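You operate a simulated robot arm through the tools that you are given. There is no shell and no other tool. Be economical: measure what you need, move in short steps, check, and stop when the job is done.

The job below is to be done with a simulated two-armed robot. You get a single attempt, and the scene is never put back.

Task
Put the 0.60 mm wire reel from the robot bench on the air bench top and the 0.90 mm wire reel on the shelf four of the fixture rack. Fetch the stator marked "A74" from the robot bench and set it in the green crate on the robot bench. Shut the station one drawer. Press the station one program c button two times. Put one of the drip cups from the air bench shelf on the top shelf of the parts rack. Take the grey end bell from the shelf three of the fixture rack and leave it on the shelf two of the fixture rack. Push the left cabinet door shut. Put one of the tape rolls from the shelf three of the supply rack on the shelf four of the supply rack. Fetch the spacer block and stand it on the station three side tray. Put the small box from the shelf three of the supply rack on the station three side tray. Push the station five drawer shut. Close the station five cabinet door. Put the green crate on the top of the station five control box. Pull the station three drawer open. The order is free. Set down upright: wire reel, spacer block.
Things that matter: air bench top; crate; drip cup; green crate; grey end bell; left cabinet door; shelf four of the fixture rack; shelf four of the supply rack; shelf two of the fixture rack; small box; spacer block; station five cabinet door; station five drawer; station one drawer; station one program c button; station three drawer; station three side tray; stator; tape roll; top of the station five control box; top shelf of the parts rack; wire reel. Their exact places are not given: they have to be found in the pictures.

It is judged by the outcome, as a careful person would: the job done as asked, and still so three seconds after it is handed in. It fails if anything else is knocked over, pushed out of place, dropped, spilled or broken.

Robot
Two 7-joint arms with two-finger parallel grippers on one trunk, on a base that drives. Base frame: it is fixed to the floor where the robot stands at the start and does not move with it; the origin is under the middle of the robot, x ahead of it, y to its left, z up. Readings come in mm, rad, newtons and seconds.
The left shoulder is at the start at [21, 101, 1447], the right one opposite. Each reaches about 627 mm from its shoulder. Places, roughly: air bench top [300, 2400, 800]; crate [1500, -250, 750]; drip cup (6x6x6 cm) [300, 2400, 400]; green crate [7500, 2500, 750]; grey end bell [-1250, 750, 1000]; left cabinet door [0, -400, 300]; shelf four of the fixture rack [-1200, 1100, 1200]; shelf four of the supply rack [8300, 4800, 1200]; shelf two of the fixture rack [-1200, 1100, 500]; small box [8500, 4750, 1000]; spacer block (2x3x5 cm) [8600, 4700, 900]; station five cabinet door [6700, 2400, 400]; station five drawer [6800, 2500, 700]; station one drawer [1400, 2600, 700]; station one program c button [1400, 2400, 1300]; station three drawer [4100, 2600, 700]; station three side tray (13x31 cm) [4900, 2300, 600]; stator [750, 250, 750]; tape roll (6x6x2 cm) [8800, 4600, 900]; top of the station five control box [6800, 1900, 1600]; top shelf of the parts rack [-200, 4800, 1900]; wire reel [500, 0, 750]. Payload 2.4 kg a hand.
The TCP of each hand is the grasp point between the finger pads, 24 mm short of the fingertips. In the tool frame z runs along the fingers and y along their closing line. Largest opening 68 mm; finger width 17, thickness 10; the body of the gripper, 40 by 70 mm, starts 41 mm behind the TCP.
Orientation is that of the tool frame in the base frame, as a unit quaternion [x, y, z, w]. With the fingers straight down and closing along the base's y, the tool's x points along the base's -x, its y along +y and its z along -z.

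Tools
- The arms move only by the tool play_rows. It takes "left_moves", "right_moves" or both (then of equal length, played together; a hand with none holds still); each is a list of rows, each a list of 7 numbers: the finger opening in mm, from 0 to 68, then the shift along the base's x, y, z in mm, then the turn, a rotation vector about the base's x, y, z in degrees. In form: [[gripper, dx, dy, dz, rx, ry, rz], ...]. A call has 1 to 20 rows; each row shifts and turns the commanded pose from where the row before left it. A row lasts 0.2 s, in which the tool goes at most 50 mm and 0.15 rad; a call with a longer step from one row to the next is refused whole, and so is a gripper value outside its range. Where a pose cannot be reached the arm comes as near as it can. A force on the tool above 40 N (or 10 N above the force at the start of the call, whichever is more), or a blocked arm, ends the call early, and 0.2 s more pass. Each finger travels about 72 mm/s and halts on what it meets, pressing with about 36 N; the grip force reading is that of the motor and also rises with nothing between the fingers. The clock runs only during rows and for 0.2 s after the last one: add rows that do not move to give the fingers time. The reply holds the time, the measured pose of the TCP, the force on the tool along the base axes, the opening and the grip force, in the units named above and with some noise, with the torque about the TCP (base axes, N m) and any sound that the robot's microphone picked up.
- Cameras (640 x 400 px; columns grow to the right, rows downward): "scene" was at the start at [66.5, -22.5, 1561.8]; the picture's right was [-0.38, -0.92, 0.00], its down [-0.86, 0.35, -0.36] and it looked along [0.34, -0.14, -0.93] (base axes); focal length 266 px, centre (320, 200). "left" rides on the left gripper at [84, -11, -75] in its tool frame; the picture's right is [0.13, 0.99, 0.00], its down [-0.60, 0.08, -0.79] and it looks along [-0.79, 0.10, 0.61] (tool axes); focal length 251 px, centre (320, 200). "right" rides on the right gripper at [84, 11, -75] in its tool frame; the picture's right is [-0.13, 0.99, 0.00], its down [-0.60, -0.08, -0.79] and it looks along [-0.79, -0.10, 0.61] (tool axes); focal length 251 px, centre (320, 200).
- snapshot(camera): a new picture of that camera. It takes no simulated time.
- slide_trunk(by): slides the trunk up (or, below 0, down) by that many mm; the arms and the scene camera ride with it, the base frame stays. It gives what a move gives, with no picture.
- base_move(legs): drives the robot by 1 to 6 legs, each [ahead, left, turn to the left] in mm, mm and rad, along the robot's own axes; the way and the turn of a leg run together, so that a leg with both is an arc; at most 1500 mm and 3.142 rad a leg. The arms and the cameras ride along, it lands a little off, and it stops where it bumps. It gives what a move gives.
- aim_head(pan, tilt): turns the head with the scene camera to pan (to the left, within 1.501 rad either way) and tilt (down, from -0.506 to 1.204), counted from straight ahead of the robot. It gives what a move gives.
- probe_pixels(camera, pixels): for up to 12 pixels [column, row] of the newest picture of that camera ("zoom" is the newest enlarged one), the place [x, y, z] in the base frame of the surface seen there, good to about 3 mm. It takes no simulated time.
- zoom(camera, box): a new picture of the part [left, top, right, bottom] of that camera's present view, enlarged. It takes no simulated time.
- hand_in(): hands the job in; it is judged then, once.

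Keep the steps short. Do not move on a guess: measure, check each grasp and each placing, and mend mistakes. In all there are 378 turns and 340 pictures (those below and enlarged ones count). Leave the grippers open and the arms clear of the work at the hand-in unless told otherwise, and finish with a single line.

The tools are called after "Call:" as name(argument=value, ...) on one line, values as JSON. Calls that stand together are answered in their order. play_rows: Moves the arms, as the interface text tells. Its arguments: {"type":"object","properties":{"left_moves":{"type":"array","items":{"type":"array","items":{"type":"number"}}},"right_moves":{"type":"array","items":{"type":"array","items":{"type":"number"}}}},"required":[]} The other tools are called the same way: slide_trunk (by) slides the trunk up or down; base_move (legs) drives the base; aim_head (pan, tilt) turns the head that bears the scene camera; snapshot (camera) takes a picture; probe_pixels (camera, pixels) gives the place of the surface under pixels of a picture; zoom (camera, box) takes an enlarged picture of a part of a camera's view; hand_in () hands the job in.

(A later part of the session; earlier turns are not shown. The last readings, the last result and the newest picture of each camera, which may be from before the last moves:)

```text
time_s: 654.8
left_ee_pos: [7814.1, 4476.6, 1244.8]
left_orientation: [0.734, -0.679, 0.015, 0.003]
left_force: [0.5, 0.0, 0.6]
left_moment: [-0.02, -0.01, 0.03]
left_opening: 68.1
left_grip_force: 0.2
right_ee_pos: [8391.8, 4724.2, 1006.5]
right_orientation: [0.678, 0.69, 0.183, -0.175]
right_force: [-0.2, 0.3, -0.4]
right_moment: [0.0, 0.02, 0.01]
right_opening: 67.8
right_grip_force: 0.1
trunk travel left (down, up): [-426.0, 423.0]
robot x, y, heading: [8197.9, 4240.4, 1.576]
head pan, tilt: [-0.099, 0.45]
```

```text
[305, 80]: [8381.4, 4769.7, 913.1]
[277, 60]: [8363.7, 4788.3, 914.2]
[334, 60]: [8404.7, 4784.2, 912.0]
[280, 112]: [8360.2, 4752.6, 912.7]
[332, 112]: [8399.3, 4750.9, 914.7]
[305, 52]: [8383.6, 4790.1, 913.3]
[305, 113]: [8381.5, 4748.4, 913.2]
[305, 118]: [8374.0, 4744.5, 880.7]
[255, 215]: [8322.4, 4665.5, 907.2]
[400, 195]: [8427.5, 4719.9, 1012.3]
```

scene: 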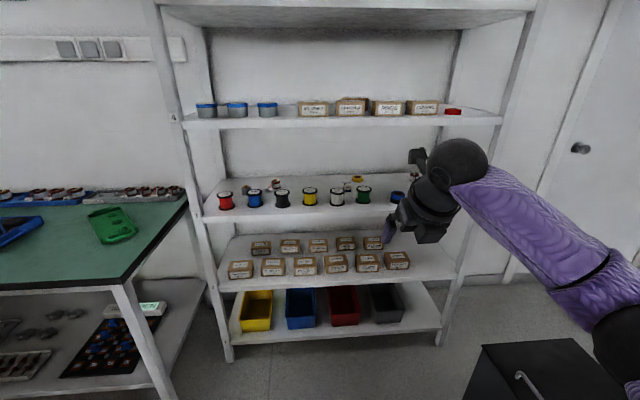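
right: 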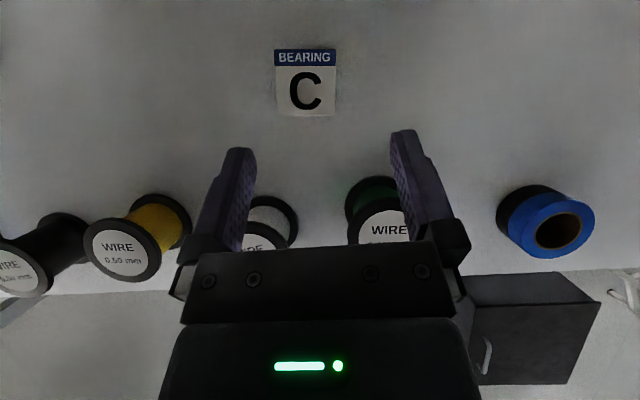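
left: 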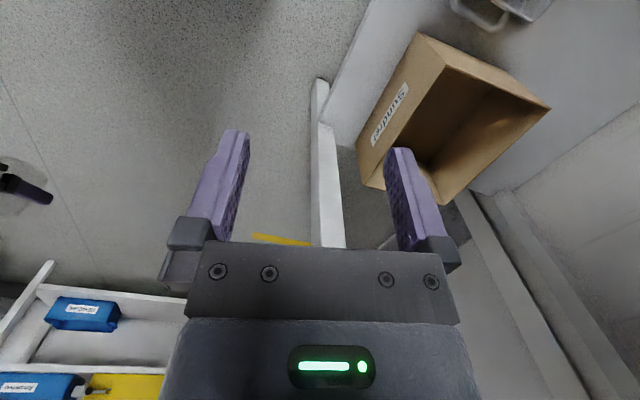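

Box centre (8382,4769), 42 mm square, z 880–914. Descend along the fingers.

Call:
play_rows(right_moves=[[68, -10, -8, -15, 0, 0, 0], [68, 0, 12, -21, 0, 0, 0], [68, 0, 13, -22, 0, 0, 0], [68, 0, 8, -14, 0, 0, 0], [68, 0, 0, 0, 0, 0, 0]])

Call:
snapshot(camera="right")

```text
time_s: 656.0
left_ee_pos: [7814.6, 4476.4, 1245.7]
left_orientation: [0.734, -0.679, 0.016, 0.003]
left_force: [0.3, 0.1, -0.1]
left_moment: [0.01, 0.01, 0.0]
left_opening: 67.9
left_grip_force: 0.1
right_ee_pos: [8380.6, 4749.3, 933.5]
right_orientation: [0.678, 0.689, 0.185, -0.176]
right_force: [0.5, -0.4, 0.5]
right_moment: [-0.01, -0.03, -0.01]
right_opening: 68.4
right_grip_force: 0.0
trunk travel left (down, up): [-426.0, 423.0]
robot x, y, heading: [8197.6, 4239.5, 1.574]
head pan, tilt: [-0.099, 0.45]
```

```text
112 pictures are left
```

right: 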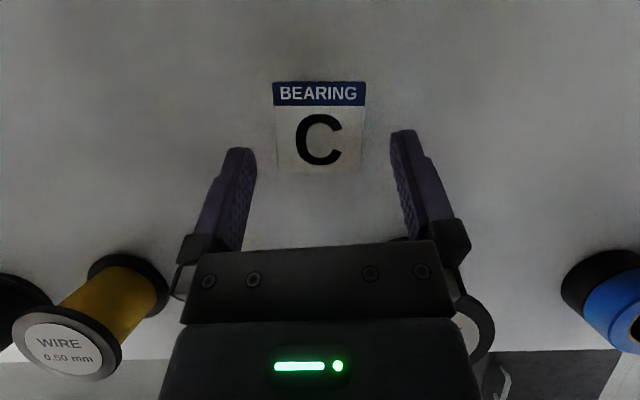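

Centred. Go (0,15,-28) further and close.

Call:
play_rows(right_moves=[[68, 0, 7, -13, 0, 0, 0], [68, 0, 8, -14, 0, 0, 0], [68, 0, 0, 0, 0, 0, 0], [50, 0, 0, 0, 0, 0, 0], [32, 0, 0, 0, 0, 0, 0], [30, 0, 0, 0, 0, 0, 0], [30, 0, 0, 0, 0, 0, 0]])

Call:
play_rows(right_moves=[[30, 0, 0, 12, 0, 0, 0], [30, 0, 0, 30, 0, 0, 0], [30, 0, 0, 40, 0, 0, 0], [30, 0, 0, 20, 0, 0, 0]])

Call:
snapshot(camera="right")

```text
time_s: 657.6
left_ee_pos: [7812.8, 4475.3, 1246.5]
left_orientation: [0.734, -0.679, 0.016, 0.002]
left_force: [0.7, 0.1, 0.1]
left_moment: [-0.02, 0.03, 0.03]
left_opening: 68.3
left_grip_force: 0.0
right_ee_pos: [8380.7, 4764.7, 907.9]
right_orientation: [0.679, 0.689, 0.185, -0.175]
right_force: [-0.2, -0.1, 0.3]
right_moment: [0.01, -0.03, -0.04]
right_opening: 43.6
right_grip_force: 36.4
trunk travel left (down, up): [-426.0, 423.0]
robot x, y, heading: [8194.6, 4242.7, 1.576]
head pan, tilt: [-0.099, 0.45]
```

```text
time_s: 658.6
left_ee_pos: [7814.2, 4475.8, 1246.2]
left_orientation: [0.735, -0.678, 0.015, 0.002]
left_force: [0.7, -0.1, 0.0]
left_moment: [-0.01, -0.03, -0.01]
left_opening: 68.2
left_grip_force: 0.1
right_ee_pos: [8379.8, 4763.1, 1009.0]
right_orientation: [0.679, 0.689, 0.184, -0.176]
right_force: [-0.3, -0.4, -0.9]
right_moment: [0.04, -0.02, 0.01]
right_opening: 43.2
right_grip_force: 36.6
trunk travel left (down, up): [-426.0, 423.0]
robot x, y, heading: [8194.5, 4240.0, 1.576]
head pan, tilt: [-0.099, 0.45]
```

```text
111 pictures are left
```

right: 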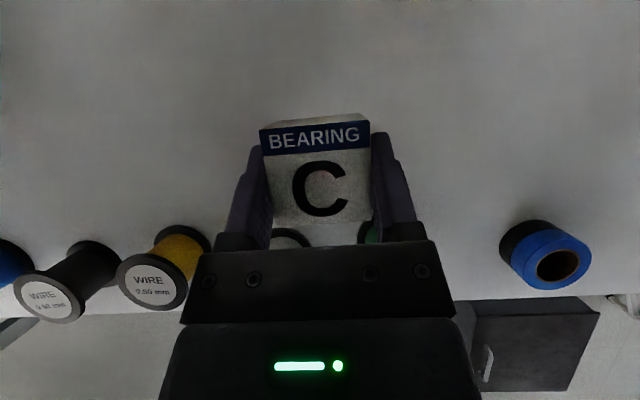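

Box held. For the tray I want it gripped a little lower on the fingers; set it back down, re-grip 8 mm higher.

Call:
play_rows(right_moves=[[30, 0, 0, -40, 0, 0, 0], [30, 0, 0, -40, 0, 0, 0], [30, 0, 0, -16, 0, 0, 0], [30, 0, 0, -4, 0, 0, 0], [30, 0, 0, -2, 0, 0, 0], [30, 0, 0, 0, 0, 0, 0]])

Call:
play_rows(right_moves=[[50, 0, 0, 0, 0, 0, 0], [60, 0, 0, 0, 0, 0, 0], [60, 0, 1, 8, 0, 0, 0], [60, 0, 0, 0, 0, 0, 0], [40, 0, 0, 0, 0, 0, 0], [30, 0, 0, 0, 0, 0, 0], [30, 0, 0, 0, 0, 0, 0], [30, 0, 0, 0, 0, 0, 0]])

```text
time_s: 660.0
left_ee_pos: [7814.0, 4476.5, 1246.3]
left_orientation: [0.734, -0.678, 0.014, 0.003]
left_force: [-0.8, 0.1, 0.7]
left_moment: [-0.02, -0.03, -0.01]
left_opening: 67.9
left_grip_force: 0.2
right_ee_pos: [8381.2, 4764.0, 908.2]
right_orientation: [0.678, 0.689, 0.184, -0.175]
right_force: [0.0, 0.8, -0.4]
right_moment: [0.0, 0.0, -0.03]
right_opening: 43.6
right_grip_force: 36.2
trunk travel left (down, up): [-426.0, 423.0]
robot x, y, heading: [8193.3, 4243.4, 1.575]
head pan, tilt: [-0.099, 0.45]
```

```text
time_s: 661.8
left_ee_pos: [7812.7, 4475.9, 1247.1]
left_orientation: [0.734, -0.679, 0.015, 0.002]
left_force: [0.5, -0.2, 0.6]
left_moment: [0.02, 0.03, 0.03]
left_opening: 67.8
left_grip_force: 0.1
right_ee_pos: [8382.7, 4764.4, 915.7]
right_orientation: [0.678, 0.69, 0.184, -0.176]
right_force: [1.7, 1.6, 3.6]
right_moment: [0.08, 0.07, -0.01]
right_opening: 43.4
right_grip_force: 36.1
trunk travel left (down, up): [-426.0, 423.0]
robot x, y, heading: [8197.4, 4243.1, 1.574]
head pan, tilt: [-0.099, 0.45]
```

Re-gripped (bottom now 36 mm below the TCP). Lift, back out, and drive to the tray.

Call:
play_rows(right_moves=[[30, 0, 0, 12, 0, 0, 0], [30, 0, 0, 35, 0, 0, 0], [30, 0, 0, 40, 0, 0, 0]])

Call:
base_move(legs=[[-640, 0, 0], [0, 0, 1.568], [1000, 0, 0], [1000, 0, 0], [980, 0, 0], [0, 0, 1.571]])

Call:
snapshot(camera="scene")

Call:
snapshot(camera="right")

```text
time_s: 662.6
left_ee_pos: [7813.7, 4475.4, 1245.3]
left_orientation: [0.734, -0.679, 0.014, 0.002]
left_force: [0.3, -0.4, 0.0]
left_moment: [-0.02, 0.02, 0.01]
left_opening: 68.2
left_grip_force: 0.1
right_ee_pos: [8382.3, 4764.4, 1002.6]
right_orientation: [0.679, 0.689, 0.184, -0.176]
right_force: [0.9, -0.4, -1.3]
right_moment: [0.0, 0.01, 0.03]
right_opening: 43.3
right_grip_force: 36.1
trunk travel left (down, up): [-426.0, 423.0]
robot x, y, heading: [8196.3, 4241.4, 1.576]
head pan, tilt: [-0.099, 0.45]
```

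```text
time_s: 688.0
left_ee_pos: [5616.2, 3410.6, 1245.9]
left_orientation: [0.677, 0.736, 0.002, -0.015]
left_force: [0.0, 0.1, -0.2]
left_moment: [0.0, 0.02, 0.01]
left_opening: 68.1
left_grip_force: 0.0
right_ee_pos: [5050.4, 3119.4, 1003.5]
right_orientation: [0.691, -0.677, 0.175, 0.184]
right_force: [-0.4, 0.8, -0.1]
right_moment: [0.0, 0.02, -0.03]
right_opening: 43.4
right_grip_force: 35.8
trunk travel left (down, up): [-426.0, 423.0]
robot x, y, heading: [5230.3, 3640.7, -1.564]
head pan, tilt: [-0.099, 0.45]
```

```text
110 pictures are left
```

scene: 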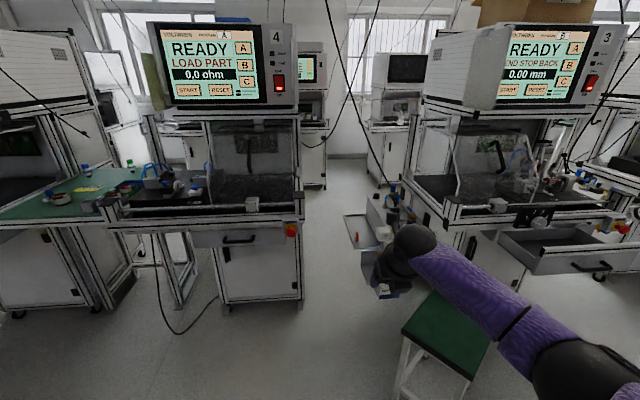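

```text
109 pictures are left
```

right: 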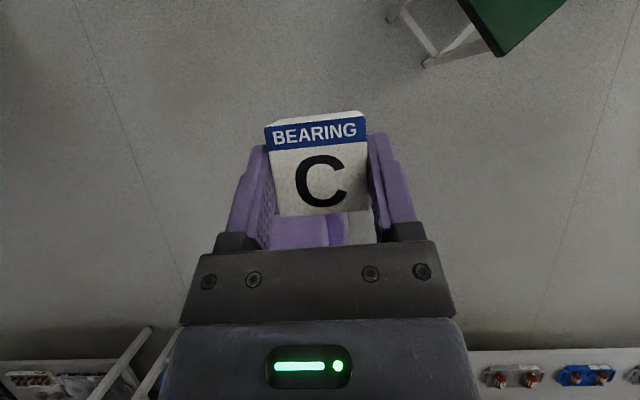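

Shape the arm (hand -115 in x, slightly closer), lower the trunk 290, and approach in stages.

Call:
play_rows(right_moves=[[30, -40, 10, 0, 0, 0, 0], [30, -40, 10, 0, 0, 0, 0], [30, -35, 8, 0, 0, 0, 0]])

Call:
slide_trunk(by=-290)

Call:
base_move(legs=[[500, 0, -0.008]])

Call:
snapshot(camera="scene")

```text
time_s: 688.8
left_ee_pos: [5615.9, 3410.3, 1244.1]
left_orientation: [0.677, 0.736, 0.004, -0.015]
left_force: [-0.1, 0.6, -0.1]
left_moment: [0.0, -0.03, -0.05]
left_opening: 68.1
left_grip_force: 0.1
right_ee_pos: [4934.2, 3147.5, 1000.8]
right_orientation: [0.691, -0.677, 0.176, 0.183]
right_force: [-0.5, -0.5, -0.3]
right_moment: [-0.03, -0.02, -0.02]
right_opening: 43.1
right_grip_force: 36.5
trunk travel left (down, up): [-426.0, 423.0]
robot x, y, heading: [5237.7, 3641.8, -1.56]
head pan, tilt: [-0.099, 0.45]
```

```text
time_s: 691.7
left_ee_pos: [5616.7, 3410.1, 955.1]
left_orientation: [0.677, 0.736, 0.003, -0.015]
left_force: [0.6, 0.2, -0.7]
left_moment: [-0.03, -0.01, 0.02]
left_opening: 67.9
left_grip_force: 0.0
right_ee_pos: [4934.4, 3147.5, 713.4]
right_orientation: [0.69, -0.677, 0.176, 0.184]
right_force: [1.4, 0.1, -1.8]
right_moment: [-0.02, -0.01, 0.01]
right_opening: 43.2
right_grip_force: 35.7
trunk travel left (down, up): [-136.0, 713.0]
robot x, y, heading: [5235.2, 3643.4, -1.566]
head pan, tilt: [-0.099, 0.45]
```

```text
time_s: 694.7
left_ee_pos: [5619.4, 2896.0, 954.3]
left_orientation: [0.679, 0.734, 0.003, -0.015]
left_force: [0.0, -0.1, -0.4]
left_moment: [0.02, 0.03, 0.01]
left_opening: 67.9
left_grip_force: 0.0
right_ee_pos: [4935.8, 2636.6, 712.4]
right_orientation: [0.689, -0.678, 0.176, 0.184]
right_force: [1.2, -0.6, -0.5]
right_moment: [-0.01, 0.01, 0.01]
right_opening: 43.4
right_grip_force: 35.9
trunk travel left (down, up): [-136.0, 713.0]
robot x, y, heading: [5239.4, 3132.3, -1.566]
head pan, tilt: [-0.099, 0.45]
```

```text
108 pictures are left
```

scene: 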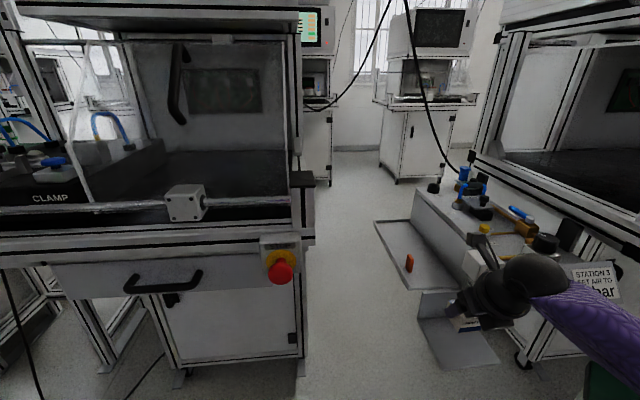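

Call:
probe_pixels(camera="scene", pixels=[[409, 258], [409, 265], [407, 270], [375, 225], [395, 240], [430, 280], [415, 285]])

Call:
zoom(camera="scene", box=[360, 200, 500, 310])

```text
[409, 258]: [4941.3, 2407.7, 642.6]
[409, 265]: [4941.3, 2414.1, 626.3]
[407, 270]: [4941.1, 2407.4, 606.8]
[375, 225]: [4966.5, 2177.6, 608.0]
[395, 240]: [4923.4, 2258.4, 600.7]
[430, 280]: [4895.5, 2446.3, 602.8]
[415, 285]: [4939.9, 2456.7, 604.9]
```

```text
3.64 times, centred on (430, 255) of scene
```

zoom: 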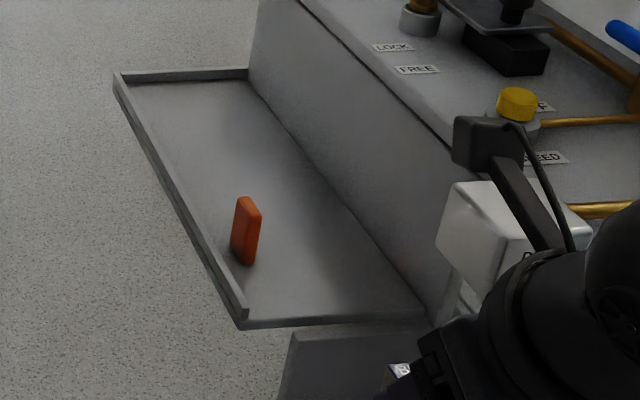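

Tray rim is at x≈4962, so there's room. Shift hand -12 in x (to 4923) and drive 200 ahead.

Call:
play_rows(right_moves=[[30, -12, 0, 5, 0, 0, 0]])

Call:
base_move(legs=[[200, 0, -0.004]])

Call:
snapshot(camera="scene")

Call:
snapshot(camera="right")

```text
time_s: 695.1
left_ee_pos: [5618.7, 2897.1, 955.7]
left_orientation: [0.678, 0.735, 0.003, -0.014]
left_force: [0.8, -0.7, -0.5]
left_moment: [-0.01, -0.02, -0.01]
left_opening: 68.1
left_grip_force: 0.0
right_ee_pos: [4925.2, 2636.8, 717.4]
right_orientation: [0.689, -0.678, 0.176, 0.184]
right_force: [0.8, -0.4, -0.4]
right_moment: [0.0, 0.03, 0.0]
right_opening: 43.4
right_grip_force: 36.1
trunk travel left (down, up): [-136.0, 713.0]
robot x, y, heading: [5239.0, 3129.9, -1.569]
head pan, tilt: [-0.099, 0.45]
```

```text
time_s: 696.7
left_ee_pos: [5619.6, 2696.2, 956.4]
left_orientation: [0.68, 0.733, 0.003, -0.015]
left_force: [0.2, 0.7, 0.5]
left_moment: [-0.02, 0.04, 0.0]
left_opening: 68.1
left_grip_force: 0.1
right_ee_pos: [4924.3, 2437.5, 717.3]
right_orientation: [0.688, -0.679, 0.176, 0.185]
right_force: [-0.4, -0.7, -0.8]
right_moment: [0.02, 0.01, 0.02]
right_opening: 43.3
right_grip_force: 36.0
trunk travel left (down, up): [-136.0, 713.0]
robot x, y, heading: [5238.3, 2928.9, -1.571]
head pan, tilt: [-0.099, 0.45]
```

```text
106 pictures are left
```

scene: 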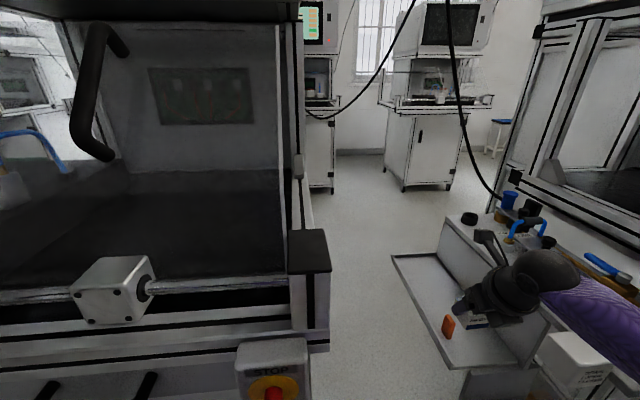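

```text
105 pictures are left
```

right: 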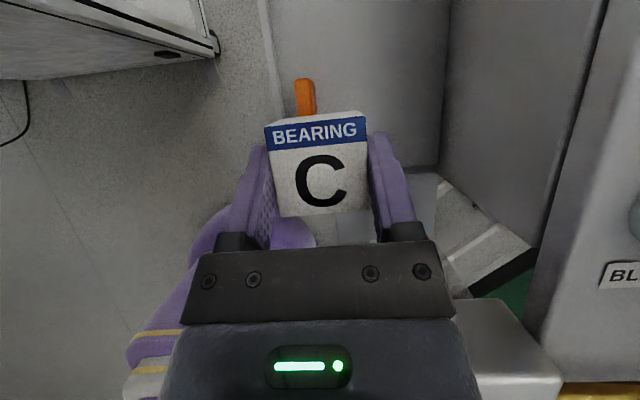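

Raise the left hand 20 mm for rail clearance and go 84 mm further.

Call:
play_rows(left_moves=[[68, 10, 0, 20, 0, 0, 0]])

Call:
base_move(legs=[[84, 0, 0]])

Call:
snapshot(camera="scene")

Call:
snapshot(camera="right")

```text
time_s: 697.1
left_ee_pos: [5629.6, 2695.2, 974.8]
left_orientation: [0.678, 0.735, 0.001, -0.014]
left_force: [-28.8, -21.2, -12.5]
left_moment: [0.48, -2.68, 3.28]
left_opening: 68.1
left_grip_force: 0.0
right_ee_pos: [4924.7, 2436.5, 718.0]
right_orientation: [0.688, -0.68, 0.175, 0.185]
right_force: [0.0, -0.2, -0.6]
right_moment: [0.02, 0.0, 0.02]
right_opening: 43.3
right_grip_force: 35.2
trunk travel left (down, up): [-136.0, 713.0]
robot x, y, heading: [5239.6, 2932.5, -1.571]
head pan, tilt: [-0.099, 0.45]
```

```text
time_s: 698.0
left_ee_pos: [5628.0, 2657.7, 974.8]
left_orientation: [0.678, 0.735, 0.001, -0.013]
left_force: [-3.3, -6.7, -6.8]
left_moment: [-0.04, -0.32, 0.43]
left_opening: 68.1
left_grip_force: 0.1
right_ee_pos: [4924.9, 2399.8, 716.7]
right_orientation: [0.688, -0.68, 0.175, 0.184]
right_force: [0.1, 0.4, -1.6]
right_moment: [0.03, 0.0, -0.03]
right_opening: 43.2
right_grip_force: 35.6
trunk travel left (down, up): [-136.0, 713.0]
robot x, y, heading: [5240.4, 2894.0, -1.57]
head pan, tilt: [-0.099, 0.45]
stopped in leg 1: the force on the tool passed its limit at 49 N (the readings are from after the stop); the commanded pose is now the measured one
```

```text
104 pictures are left
```

scene: 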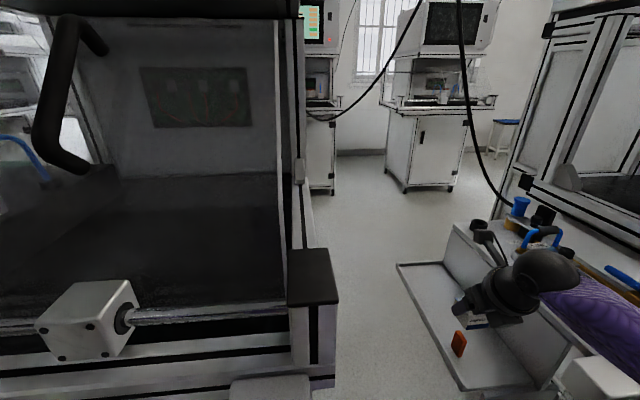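

```text
103 pictures are left
```

right: 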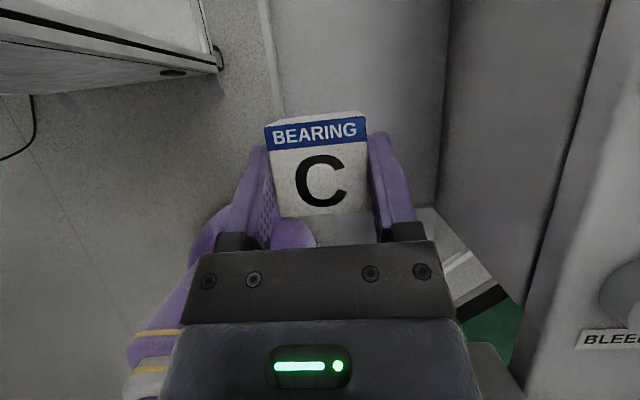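

The stop was the left arm's self-contact only. Lower it 20, then go on 46 mm.

Call:
play_rows(left_moves=[[68, 5, 5, -18, 0, 0, 0], [68, 0, 0, 0, 0, 0, 0]])

Call:
base_move(legs=[[46, 0, 0]])

Call:
snapshot(camera="scene")

```text
time_s: 698.6
left_ee_pos: [5635.1, 2663.7, 956.2]
left_orientation: [0.678, 0.735, 0.0, -0.014]
left_force: [-7.5, -8.5, -3.9]
left_moment: [0.3, -0.7, 0.89]
left_opening: 68.1
left_grip_force: 0.1
right_ee_pos: [4923.5, 2398.4, 715.9]
right_orientation: [0.689, -0.679, 0.176, 0.184]
right_force: [0.7, -0.3, -1.1]
right_moment: [-0.01, -0.01, 0.0]
right_opening: 43.2
right_grip_force: 36.0
trunk travel left (down, up): [-136.0, 713.0]
robot x, y, heading: [5237.0, 2894.6, -1.568]
head pan, tilt: [-0.099, 0.45]
```

```text
time_s: 699.5
left_ee_pos: [5634.1, 2618.4, 956.7]
left_orientation: [0.679, 0.734, 0.0, -0.014]
left_force: [-3.6, -8.8, -6.3]
left_moment: [0.16, -0.33, 0.46]
left_opening: 67.9
left_grip_force: 0.1
right_ee_pos: [4923.7, 2353.5, 718.0]
right_orientation: [0.688, -0.68, 0.176, 0.184]
right_force: [0.0, -1.1, -0.8]
right_moment: [-0.03, 0.01, -0.03]
right_opening: 43.0
right_grip_force: 36.1
trunk travel left (down, up): [-136.0, 713.0]
robot x, y, heading: [5239.2, 2850.4, -1.569]
head pan, tilt: [-0.099, 0.45]
```

```text
102 pictures are left
```

scene: 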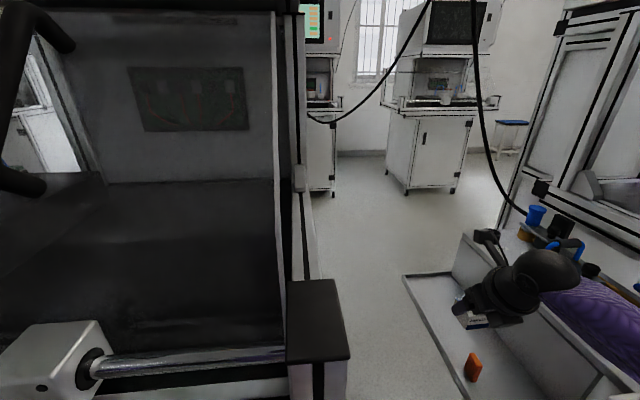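

Call:
probe_pixels(camera="scene", pixels=[[580, 300], [610, 335], [630, 370], [560, 320], [472, 362], [470, 322]])

Call:
aim_head(pan=-0.5, tilt=0.8)

Call:
snapshot(camera="scene")

```text
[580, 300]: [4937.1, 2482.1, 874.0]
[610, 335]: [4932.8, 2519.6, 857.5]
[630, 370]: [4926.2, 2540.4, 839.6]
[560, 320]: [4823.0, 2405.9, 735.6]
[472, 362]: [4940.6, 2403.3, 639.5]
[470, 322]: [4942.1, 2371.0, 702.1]
```

```text
time_s: 700.4
left_ee_pos: [5634.6, 2618.4, 957.6]
left_orientation: [0.679, 0.734, 0.001, -0.013]
left_force: [-3.3, -7.5, -4.3]
left_moment: [0.17, -0.35, 0.42]
left_opening: 68.1
left_grip_force: 0.0
right_ee_pos: [4924.7, 2354.9, 718.3]
right_orientation: [0.688, -0.68, 0.176, 0.184]
right_force: [-0.1, -0.3, -1.3]
right_moment: [0.05, -0.03, 0.01]
right_opening: 43.3
right_grip_force: 36.3
trunk travel left (down, up): [-136.0, 713.0]
robot x, y, heading: [5241.2, 2851.5, -1.571]
head pan, tilt: [-0.499, 0.799]
```

```text
101 pictures are left
```

scene: 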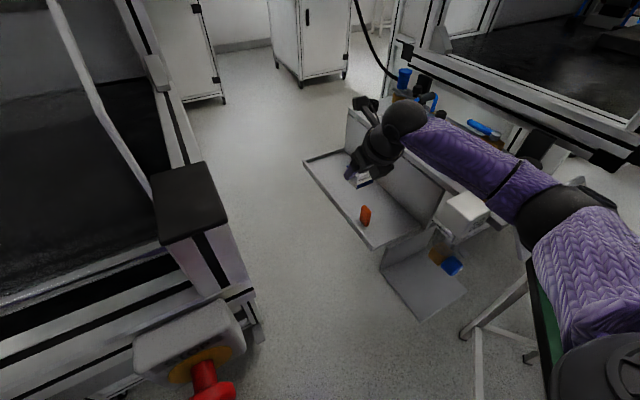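

Call:
probe_pixels(camera="scene", pixels=[[505, 180], [480, 165], [495, 195], [555, 205], [545, 225], [465, 205], [450, 205], [488, 212]])

```text
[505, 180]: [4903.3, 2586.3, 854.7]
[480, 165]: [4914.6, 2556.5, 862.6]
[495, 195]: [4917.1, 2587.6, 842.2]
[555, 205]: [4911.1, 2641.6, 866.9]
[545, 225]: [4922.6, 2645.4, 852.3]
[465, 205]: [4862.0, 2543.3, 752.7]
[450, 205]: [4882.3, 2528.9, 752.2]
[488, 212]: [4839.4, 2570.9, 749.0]
```

Lowering here would bring the forearm onto the valve box. I'll back out, hang the left arm low by the body, then come in with a lower trunk and more slant (as with the block).

Call:
base_move(legs=[[-330, 0, 0]])

Call:
play_rows(left_moves=[[68, 0, 0, -40, 0, 0, 0], [68, 0, 0, -40, 0, 0, 0], [68, 0, 0, -40, 0, 0, 0], [68, -10, 0, -40, 0, 0, 0], [68, -20, 0, -40, 0, 0, 0], [68, -25, 0, -38, 0, 0, 0], [68, -25, 0, -38, 0, 0, 0], [68, -25, 0, -38, 0, 0, 0], [68, -25, 0, -38, 0, 0, 0]])

```text
time_s: 702.6
left_ee_pos: [5635.6, 2954.5, 957.6]
left_orientation: [0.677, 0.736, 0.0, -0.013]
left_force: [-4.4, -9.3, -5.1]
left_moment: [0.19, -0.4, 0.49]
left_opening: 68.2
left_grip_force: 0.0
right_ee_pos: [4924.8, 2688.7, 718.0]
right_orientation: [0.689, -0.679, 0.176, 0.184]
right_force: [-0.3, -0.3, -1.5]
right_moment: [0.0, -0.01, 0.0]
right_opening: 43.2
right_grip_force: 36.1
trunk travel left (down, up): [-136.0, 713.0]
robot x, y, heading: [5237.9, 3186.2, -1.563]
head pan, tilt: [-0.499, 0.799]
```

```text
time_s: 704.6
left_ee_pos: [5506.8, 2955.4, 601.2]
left_orientation: [0.677, 0.736, 0.001, -0.013]
left_force: [-0.9, -0.1, 0.0]
left_moment: [0.01, 0.0, -0.01]
left_opening: 68.3
left_grip_force: 0.1
right_ee_pos: [4924.5, 2690.0, 716.4]
right_orientation: [0.689, -0.679, 0.176, 0.184]
right_force: [-0.7, 0.4, 0.8]
right_moment: [-0.02, 0.0, 0.05]
right_opening: 43.2
right_grip_force: 36.0
trunk travel left (down, up): [-136.0, 713.0]
robot x, y, heading: [5238.1, 3184.9, -1.567]
head pan, tilt: [-0.499, 0.799]
```

Call:
play_rows(right_moves=[[30, -6, -5, 40, 0, 0, 0], [30, -6, -5, 35, 0, 0, 0], [30, -4, -5, 25, 0, 0, 0]])

Call:
slide_trunk(by=-100)

Call:
base_move(legs=[[0, 30, -0.003], [200, 0, 0]])

Call:
snapshot(camera="scene")

```text
time_s: 705.4
left_ee_pos: [5508.4, 2954.6, 602.8]
left_orientation: [0.678, 0.735, 0.001, -0.013]
left_force: [0.7, -0.2, 0.2]
left_moment: [0.0, 0.0, -0.02]
left_opening: 67.9
left_grip_force: 0.0
right_ee_pos: [4909.4, 2674.4, 818.5]
right_orientation: [0.689, -0.679, 0.175, 0.183]
right_force: [0.4, -0.7, -1.2]
right_moment: [0.01, 0.02, 0.0]
right_opening: 43.2
right_grip_force: 36.2
trunk travel left (down, up): [-136.0, 713.0]
robot x, y, heading: [5238.4, 3189.5, -1.574]
head pan, tilt: [-0.499, 0.799]
```

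```text
time_s: 706.8
left_ee_pos: [5505.2, 2955.7, 504.5]
left_orientation: [0.678, 0.735, 0.0, -0.013]
left_force: [-0.7, -0.9, 0.1]
left_moment: [-0.03, 0.03, -0.04]
left_opening: 68.1
left_grip_force: 0.1
right_ee_pos: [4907.2, 2674.0, 719.2]
right_orientation: [0.688, -0.679, 0.176, 0.185]
right_force: [0.2, -0.1, -0.8]
right_moment: [-0.03, -0.01, -0.02]
right_opening: 43.3
right_grip_force: 36.1
trunk travel left (down, up): [-36.0, 813.0]
robot x, y, heading: [5241.7, 3189.7, -1.568]
head pan, tilt: [-0.499, 0.799]
```

```text
time_s: 708.8
left_ee_pos: [5532.7, 2755.8, 504.4]
left_orientation: [0.679, 0.734, 0.001, -0.014]
left_force: [0.8, 0.1, 0.2]
left_moment: [-0.01, 0.02, 0.01]
left_opening: 68.0
left_grip_force: 0.0
right_ee_pos: [4936.0, 2478.1, 717.8]
right_orientation: [0.688, -0.68, 0.176, 0.184]
right_force: [-0.3, 0.5, -1.1]
right_moment: [0.02, 0.03, 0.04]
right_opening: 43.2
right_grip_force: 36.3
trunk travel left (down, up): [-36.0, 813.0]
robot x, y, heading: [5270.0, 2985.2, -1.569]
head pan, tilt: [-0.499, 0.799]
```

```text
100 pictures are left
```

scene: 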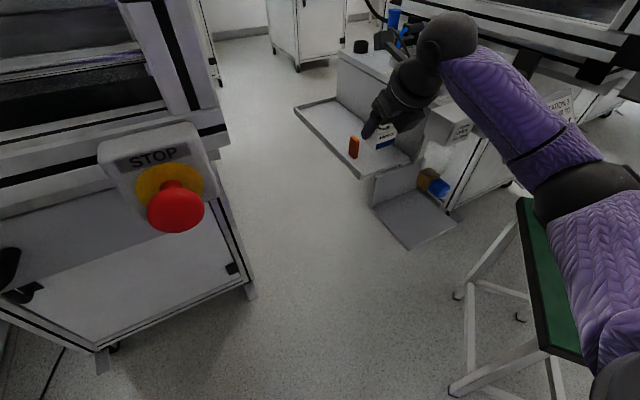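

Go 122 mm further in.

Call:
base_move(legs=[[122, 0, 0]])

Call:
snapshot(camera="scene")

Call:
snapshot(camera="right")

```text
time_s: 710.0
left_ee_pos: [5534.6, 2635.0, 503.9]
left_orientation: [0.678, 0.735, 0.001, -0.014]
left_force: [0.7, -0.5, 0.0]
left_moment: [-0.02, -0.02, 0.0]
left_opening: 67.9
left_grip_force: 0.0
right_ee_pos: [4937.5, 2354.9, 716.9]
right_orientation: [0.688, -0.679, 0.177, 0.184]
right_force: [0.6, -0.1, -1.2]
right_moment: [-0.01, 0.0, -0.01]
right_opening: 43.3
right_grip_force: 36.0
trunk travel left (down, up): [-36.0, 813.0]
robot x, y, heading: [5264.8, 2862.7, -1.57]
head pan, tilt: [-0.499, 0.799]
```

```text
99 pictures are left
```

scene: 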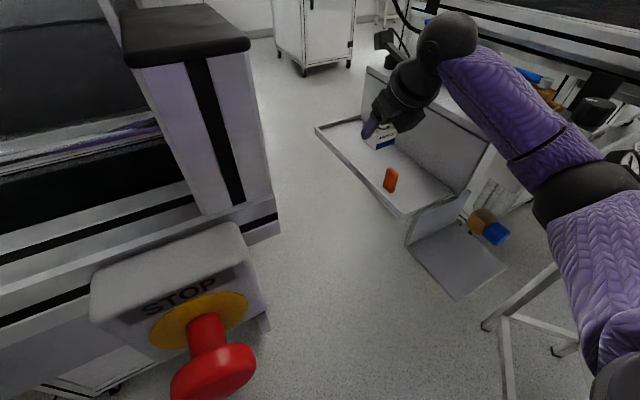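

```text
98 pictures are left
```

right: 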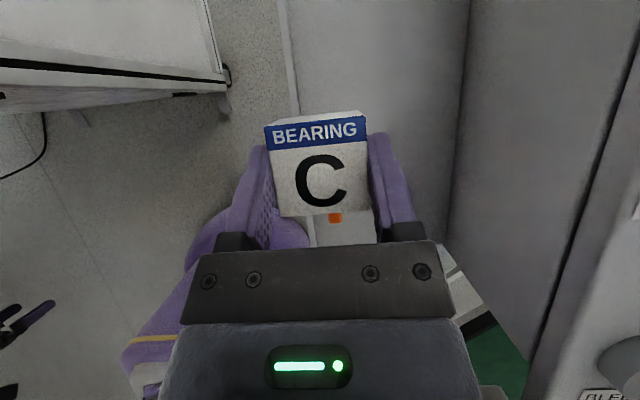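

Call:
probe_pixels(camera="scene", pixels=[[500, 100], [520, 130], [500, 145], [485, 120], [545, 160], [505, 175], [525, 190], [392, 180], [560, 180]])

```text
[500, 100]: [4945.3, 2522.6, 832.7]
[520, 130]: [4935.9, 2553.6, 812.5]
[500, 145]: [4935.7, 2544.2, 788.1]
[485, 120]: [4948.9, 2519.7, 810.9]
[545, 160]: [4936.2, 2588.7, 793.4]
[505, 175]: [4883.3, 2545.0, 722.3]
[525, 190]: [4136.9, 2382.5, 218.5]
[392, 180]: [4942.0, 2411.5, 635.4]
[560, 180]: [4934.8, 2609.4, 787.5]
```

Call:
zoom(camera="scene", box=[420, 60, 640, 260])

```text
2.00 times, centred on (530, 160) of scene
```

zoom: 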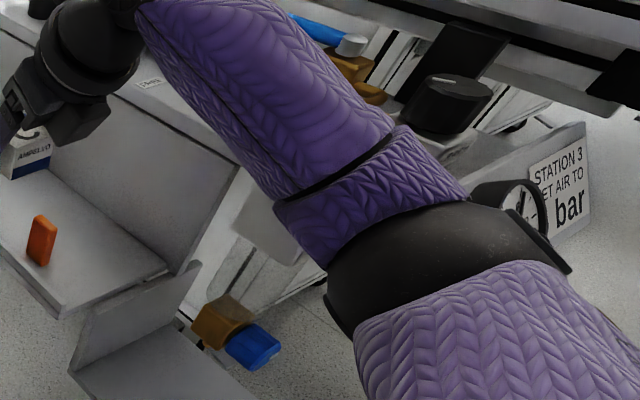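

Call:
probe_pixels(camera="zoom", pixels=[[255, 195], [265, 215], [290, 250], [275, 240], [262, 178], [280, 205], [300, 235], [320, 258], [250, 160], [330, 150], [300, 60], [400, 190]])

```text
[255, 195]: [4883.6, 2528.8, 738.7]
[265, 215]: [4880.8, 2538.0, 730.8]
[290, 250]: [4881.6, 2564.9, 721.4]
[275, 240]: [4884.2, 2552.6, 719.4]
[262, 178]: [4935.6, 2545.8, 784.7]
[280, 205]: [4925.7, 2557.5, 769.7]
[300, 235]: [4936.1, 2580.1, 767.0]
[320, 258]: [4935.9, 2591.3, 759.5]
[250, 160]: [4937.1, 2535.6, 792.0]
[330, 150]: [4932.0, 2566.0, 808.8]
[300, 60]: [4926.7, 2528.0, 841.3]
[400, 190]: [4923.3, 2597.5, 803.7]
```

The forearm sits right over the valve box here. Fix: yaw the hand 45° clockwise (fingers toward -x), which moves the wrist and forearm to +x; the box stays flat. Raise 15 first.

Call:
play_rows(right_moves=[[30, 0, 0, 15, 0, 0, 0], [30, -4, 0, 0, 0, 0, -7.5], [30, -4, 0, 0, 0, 0, -7.5], [30, -4, 0, 0, 0, 0, -7.5], [30, -4, 0, 0, 0, 0, -7.5], [30, -4, 0, 0, 0, 0, -7.5], [30, -4, 0, 0, 0, 0, -7.5]])

Call:
snapshot(camera="scene")

Call:
snapshot(camera="right")

```text
time_s: 711.6
left_ee_pos: [5534.7, 2633.7, 506.1]
left_orientation: [0.678, 0.735, 0.001, -0.014]
left_force: [0.5, -0.5, 0.3]
left_moment: [0.02, 0.0, 0.0]
left_opening: 67.7
left_grip_force: 0.0
right_ee_pos: [4913.2, 2354.8, 732.3]
right_orientation: [-0.376, 0.891, -0.092, -0.237]
right_force: [-0.1, -0.9, -0.5]
right_moment: [-0.03, 0.01, 0.01]
right_opening: 42.9
right_grip_force: 35.7
trunk travel left (down, up): [-36.0, 813.0]
robot x, y, heading: [5268.0, 2867.0, -1.569]
head pan, tilt: [-0.499, 0.799]
```

```text
96 pictures are left
```

scene: 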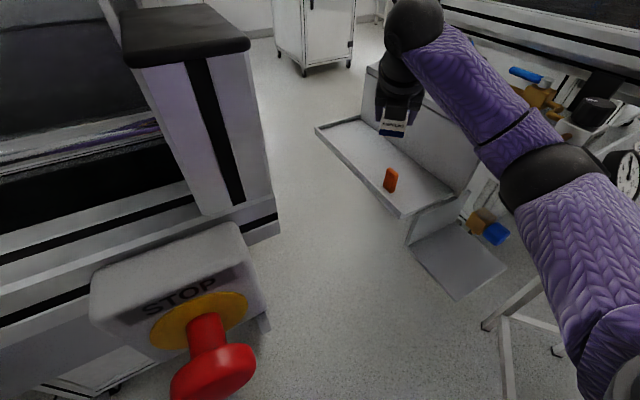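

```text
95 pictures are left
```

right: 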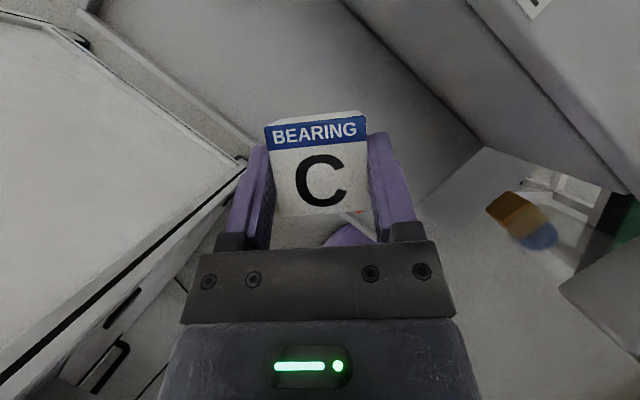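

Call:
probe_pixels(camera="scene", pixels=[[470, 90], [465, 130], [480, 150], [500, 110], [520, 150], [480, 165], [545, 190], [470, 185], [395, 120]])

```text
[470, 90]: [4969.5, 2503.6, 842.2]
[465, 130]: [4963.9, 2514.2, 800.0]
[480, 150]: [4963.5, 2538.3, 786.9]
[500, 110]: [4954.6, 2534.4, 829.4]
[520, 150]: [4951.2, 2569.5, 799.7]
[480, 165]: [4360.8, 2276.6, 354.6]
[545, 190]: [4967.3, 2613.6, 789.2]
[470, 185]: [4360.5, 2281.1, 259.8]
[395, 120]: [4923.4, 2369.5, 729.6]
```

Need more: go to ~80° yaw. Move the base 60 closer (left hand 40 lower for drawer clearance), with the hand drawn back equally.

Call:
play_rows(left_moves=[[68, 0, 0, -20, 0, 0, 0], [68, 0, 0, -20, 0, 0, 0]])

Call:
base_move(legs=[[60, 0, 0]])

Call:
play_rows(right_moves=[[30, 0, 10, 0, 0, 0, -7], [30, 0, 10, 0, 0, 0, -7], [30, 0, 10, 0, 0, 0, -7], [30, 0, 10, 0, 0, 0, -7], [30, 0, 10, 0, 0, 0, -7]])

Call:
snapshot(camera="scene")

```text
time_s: 712.2
left_ee_pos: [5535.3, 2634.0, 464.6]
left_orientation: [0.678, 0.735, 0.002, -0.013]
left_force: [0.7, 0.8, -0.4]
left_moment: [0.02, 0.03, 0.05]
left_opening: 67.9
left_grip_force: 0.1
right_ee_pos: [4912.5, 2355.7, 733.9]
right_orientation: [-0.376, 0.891, -0.09, -0.237]
right_force: [-0.2, -0.7, -0.3]
right_moment: [0.05, -0.02, -0.03]
right_opening: 43.2
right_grip_force: 36.2
trunk travel left (down, up): [-36.0, 813.0]
robot x, y, heading: [5266.4, 2861.5, -1.569]
head pan, tilt: [-0.499, 0.799]
```

```text
time_s: 713.2
left_ee_pos: [5535.5, 2574.6, 466.0]
left_orientation: [0.678, 0.735, 0.0, -0.014]
left_force: [-0.7, -0.2, -0.2]
left_moment: [0.01, 0.02, 0.02]
left_opening: 67.8
left_grip_force: 0.0
right_ee_pos: [4910.5, 2296.4, 733.0]
right_orientation: [-0.376, 0.891, -0.091, -0.238]
right_force: [0.5, -0.1, -1.0]
right_moment: [0.02, -0.01, 0.01]
right_opening: 43.2
right_grip_force: 35.9
trunk travel left (down, up): [-36.0, 813.0]
robot x, y, heading: [5267.0, 2809.1, -1.571]
head pan, tilt: [-0.499, 0.799]
```

```text
time_s: 714.4
left_ee_pos: [5535.2, 2574.1, 464.7]
left_orientation: [0.678, 0.735, 0.001, -0.013]
left_force: [-0.1, 0.1, 0.4]
left_moment: [-0.01, -0.03, 0.02]
left_opening: 68.0
left_grip_force: 0.0
right_ee_pos: [4912.5, 2347.0, 732.5]
right_orientation: [-0.09, 0.963, -0.016, -0.254]
right_force: [-0.3, 0.1, -0.5]
right_moment: [0.0, -0.01, 0.02]
right_opening: 43.2
right_grip_force: 35.9
trunk travel left (down, up): [-36.0, 813.0]
robot x, y, heading: [5267.2, 2804.6, -1.57]
head pan, tilt: [-0.499, 0.799]
```

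```text
94 pictures are left
```

scene: 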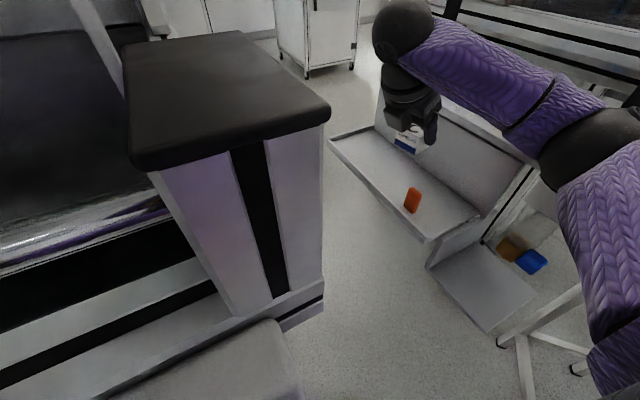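

Call:
probe_pixels(camera="scene", pixels=[[480, 75], [500, 110], [495, 122], [520, 140], [540, 125], [545, 160], [450, 95], [412, 200], [545, 205], [400, 140]])

Call:
snapshot(camera="right")

```text
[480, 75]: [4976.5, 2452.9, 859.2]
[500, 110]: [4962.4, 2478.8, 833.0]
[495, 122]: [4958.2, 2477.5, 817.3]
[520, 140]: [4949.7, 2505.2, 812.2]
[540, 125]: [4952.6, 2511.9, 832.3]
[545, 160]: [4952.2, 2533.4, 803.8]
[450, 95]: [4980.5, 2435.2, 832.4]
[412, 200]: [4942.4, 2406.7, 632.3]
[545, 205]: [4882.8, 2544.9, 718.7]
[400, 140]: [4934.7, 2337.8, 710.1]
```

```text
93 pictures are left
```

right: 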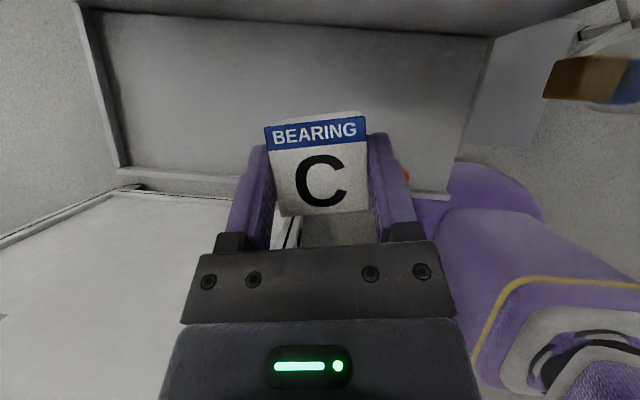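

The arm should be straighter to keep the elbow clear. Back the base 105 mm, extend the hand 105 mm and return the yaw to 45°.

Call:
base_move(legs=[[-105, 0, 0]])

Call:
play_rows(right_moves=[[30, 1, -21, 0, 0, 0, 7], [30, 1, -21, 0, 0, 0, 7], [30, 0, -21, 0, 0, 0, 7], [30, 0, -21, 0, 0, 0, 7], [30, 0, -21, 0, 0, 0, 7]])

Call:
snapshot(camera="scene")

```text
time_s: 715.6
left_ee_pos: [5535.2, 2677.9, 464.7]
left_orientation: [0.678, 0.734, 0.001, -0.014]
left_force: [-0.1, 0.0, 0.1]
left_moment: [0.01, 0.0, -0.01]
left_opening: 67.8
left_grip_force: 0.0
right_ee_pos: [4913.6, 2449.9, 732.1]
right_orientation: [-0.092, 0.963, -0.016, -0.255]
right_force: [-0.3, 0.2, -0.3]
right_moment: [0.01, -0.02, 0.06]
right_opening: 43.0
right_grip_force: 36.0
trunk travel left (down, up): [-36.0, 813.0]
robot x, y, heading: [5265.7, 2909.4, -1.567]
head pan, tilt: [-0.499, 0.799]
```

```text
time_s: 716.8
left_ee_pos: [5536.0, 2677.6, 464.5]
left_orientation: [0.678, 0.735, 0.0, -0.014]
left_force: [-1.3, 0.7, 0.1]
left_moment: [0.02, 0.02, -0.01]
left_opening: 68.2
left_grip_force: 0.1
right_ee_pos: [4913.8, 2343.4, 733.8]
right_orientation: [-0.377, 0.891, -0.091, -0.237]
right_force: [-0.7, -0.7, -0.3]
right_moment: [0.04, -0.01, -0.01]
right_opening: 43.4
right_grip_force: 35.8
trunk travel left (down, up): [-36.0, 813.0]
robot x, y, heading: [5266.7, 2909.6, -1.568]
head pan, tilt: [-0.499, 0.799]
```

```text
92 pictures are left
```

scene: 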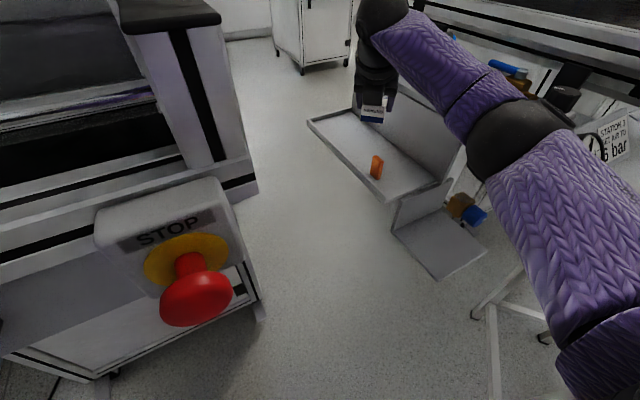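

Call:
probe_pixels(camera="scene", pixels=[[440, 75], [435, 100], [455, 130], [470, 90], [480, 150], [465, 165], [510, 130], [376, 160]])

```text
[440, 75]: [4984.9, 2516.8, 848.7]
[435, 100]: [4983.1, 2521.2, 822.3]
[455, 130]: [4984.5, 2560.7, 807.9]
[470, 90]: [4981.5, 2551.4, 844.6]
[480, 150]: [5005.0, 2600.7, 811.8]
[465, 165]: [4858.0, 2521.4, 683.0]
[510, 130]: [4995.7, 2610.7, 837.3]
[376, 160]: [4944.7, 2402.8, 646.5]
```

Shift +12 in x, then lower in two stages with a check.

Call:
play_rows(right_moves=[[30, 12, 0, 0, 0, 0, 0], [30, 0, 0, -20, 0, 0, 0], [30, 0, 0, -20, 0, 0, 0], [30, 0, 0, -18, 0, 0, 0], [30, 0, 0, 0, 0, 0, 0]])

Call:
zoom(camera="scene", box=[300, 0, 560, 240])

Call:
probe_pixels(camera="zoom", pixels=[[330, 190], [340, 230], [370, 270], [400, 300], [360, 330], [390, 335], [140, 270], [190, 400]])

```text
time_s: 718.0
left_ee_pos: [5534.7, 2677.7, 465.5]
left_orientation: [0.678, 0.735, 0.001, -0.014]
left_force: [-0.2, 1.1, 0.6]
left_moment: [0.03, 0.02, 0.01]
left_opening: 67.6
left_grip_force: 0.0
right_ee_pos: [4926.6, 2341.9, 673.5]
right_orientation: [-0.376, 0.891, -0.092, -0.236]
right_force: [0.4, -0.4, -1.3]
right_moment: [0.01, 0.01, -0.01]
right_opening: 43.2
right_grip_force: 36.2
trunk travel left (down, up): [-36.0, 813.0]
robot x, y, heading: [5270.3, 2906.4, -1.565]
head pan, tilt: [-0.499, 0.799]
```

```text
1.67 times, centred on (430, 120) of scene
```

zoom: 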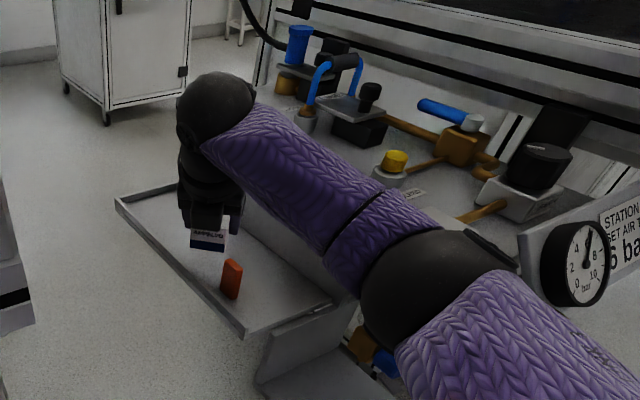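

```text
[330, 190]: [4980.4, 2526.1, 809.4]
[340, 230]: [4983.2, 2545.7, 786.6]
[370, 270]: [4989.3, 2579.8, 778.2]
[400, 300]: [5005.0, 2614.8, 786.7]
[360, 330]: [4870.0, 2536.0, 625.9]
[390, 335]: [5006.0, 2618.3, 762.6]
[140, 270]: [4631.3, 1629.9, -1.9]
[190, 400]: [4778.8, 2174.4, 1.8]
```

Gain a bit more clearance: base 25 mm to +x with the arm compensating, then the last 36 mm down.

Call:
base_move(legs=[[0, 25, 0]])

Call:
play_rows(right_moves=[[30, -14, 0, 0, 0, 0, 0], [30, -13, 0, 0, 0, 0, 0], [30, 0, 0, -14, 0, 0, 0], [30, 0, 0, -12, 0, 0, 0], [30, 0, 0, -6, 0, 0, 0], [30, 0, 0, -3, 0, 0, 0], [30, 0, 0, 0, 0, 0, 0]])

Call:
zoom(camera="scene", box=[300, 0, 560, 240])

```text
time_s: 718.8
left_ee_pos: [5559.5, 2676.9, 465.1]
left_orientation: [0.678, 0.735, 0.001, -0.013]
left_force: [0.0, -0.5, 0.1]
left_moment: [0.02, -0.01, 0.0]
left_opening: 68.3
left_grip_force: 0.0
right_ee_pos: [4953.3, 2342.1, 673.6]
right_orientation: [-0.376, 0.891, -0.091, -0.239]
right_force: [-0.1, 0.7, -1.0]
right_moment: [-0.03, -0.01, 0.0]
right_opening: 43.1
right_grip_force: 35.9
trunk travel left (down, up): [-36.0, 813.0]
robot x, y, heading: [5296.4, 2908.9, -1.57]
head pan, tilt: [-0.499, 0.799]
```

```text
time_s: 720.4
left_ee_pos: [5559.0, 2676.7, 464.5]
left_orientation: [0.678, 0.735, 0.0, -0.014]
left_force: [0.8, 0.3, -0.2]
left_moment: [0.03, -0.01, -0.02]
left_opening: 68.3
left_grip_force: 0.0
right_ee_pos: [4925.9, 2340.8, 638.6]
right_orientation: [-0.376, 0.891, -0.091, -0.237]
right_force: [0.0, -0.5, -0.2]
right_moment: [-0.06, 0.01, -0.02]
right_opening: 43.1
right_grip_force: 36.1
trunk travel left (down, up): [-36.0, 813.0]
robot x, y, heading: [5298.3, 2908.1, -1.567]
head pan, tilt: [-0.499, 0.799]
```

```text
1.67 times, centred on (430, 120) of scene
```

zoom: 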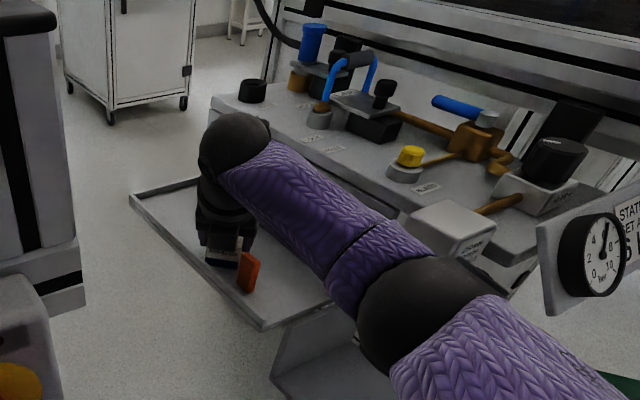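

The forearm now clears the valve box. Touch down and release.

Call:
play_rows(right_moves=[[30, 0, 0, -2, 0, 0, 0], [30, 0, 0, -1.5, 0, 0, 0], [30, 0, 0, -1, 0, 0, 0], [30, 0, 0, 0, 0, 0, 0]])

```text
time_s: 721.4
left_ee_pos: [5561.7, 2677.7, 465.0]
left_orientation: [0.678, 0.735, 0.0, -0.013]
left_force: [0.7, -0.1, -0.5]
left_moment: [-0.01, 0.02, 0.01]
left_opening: 68.1
left_grip_force: 0.0
right_ee_pos: [4925.8, 2344.5, 636.5]
right_orientation: [-0.376, 0.89, -0.094, -0.239]
right_force: [-4.1, -5.1, 30.9]
right_moment: [-0.15, -0.09, 0.03]
right_opening: 43.3
right_grip_force: 35.9
trunk travel left (down, up): [-36.0, 813.0]
robot x, y, heading: [5291.2, 2907.4, -1.562]
head pan, tilt: [-0.499, 0.799]
```

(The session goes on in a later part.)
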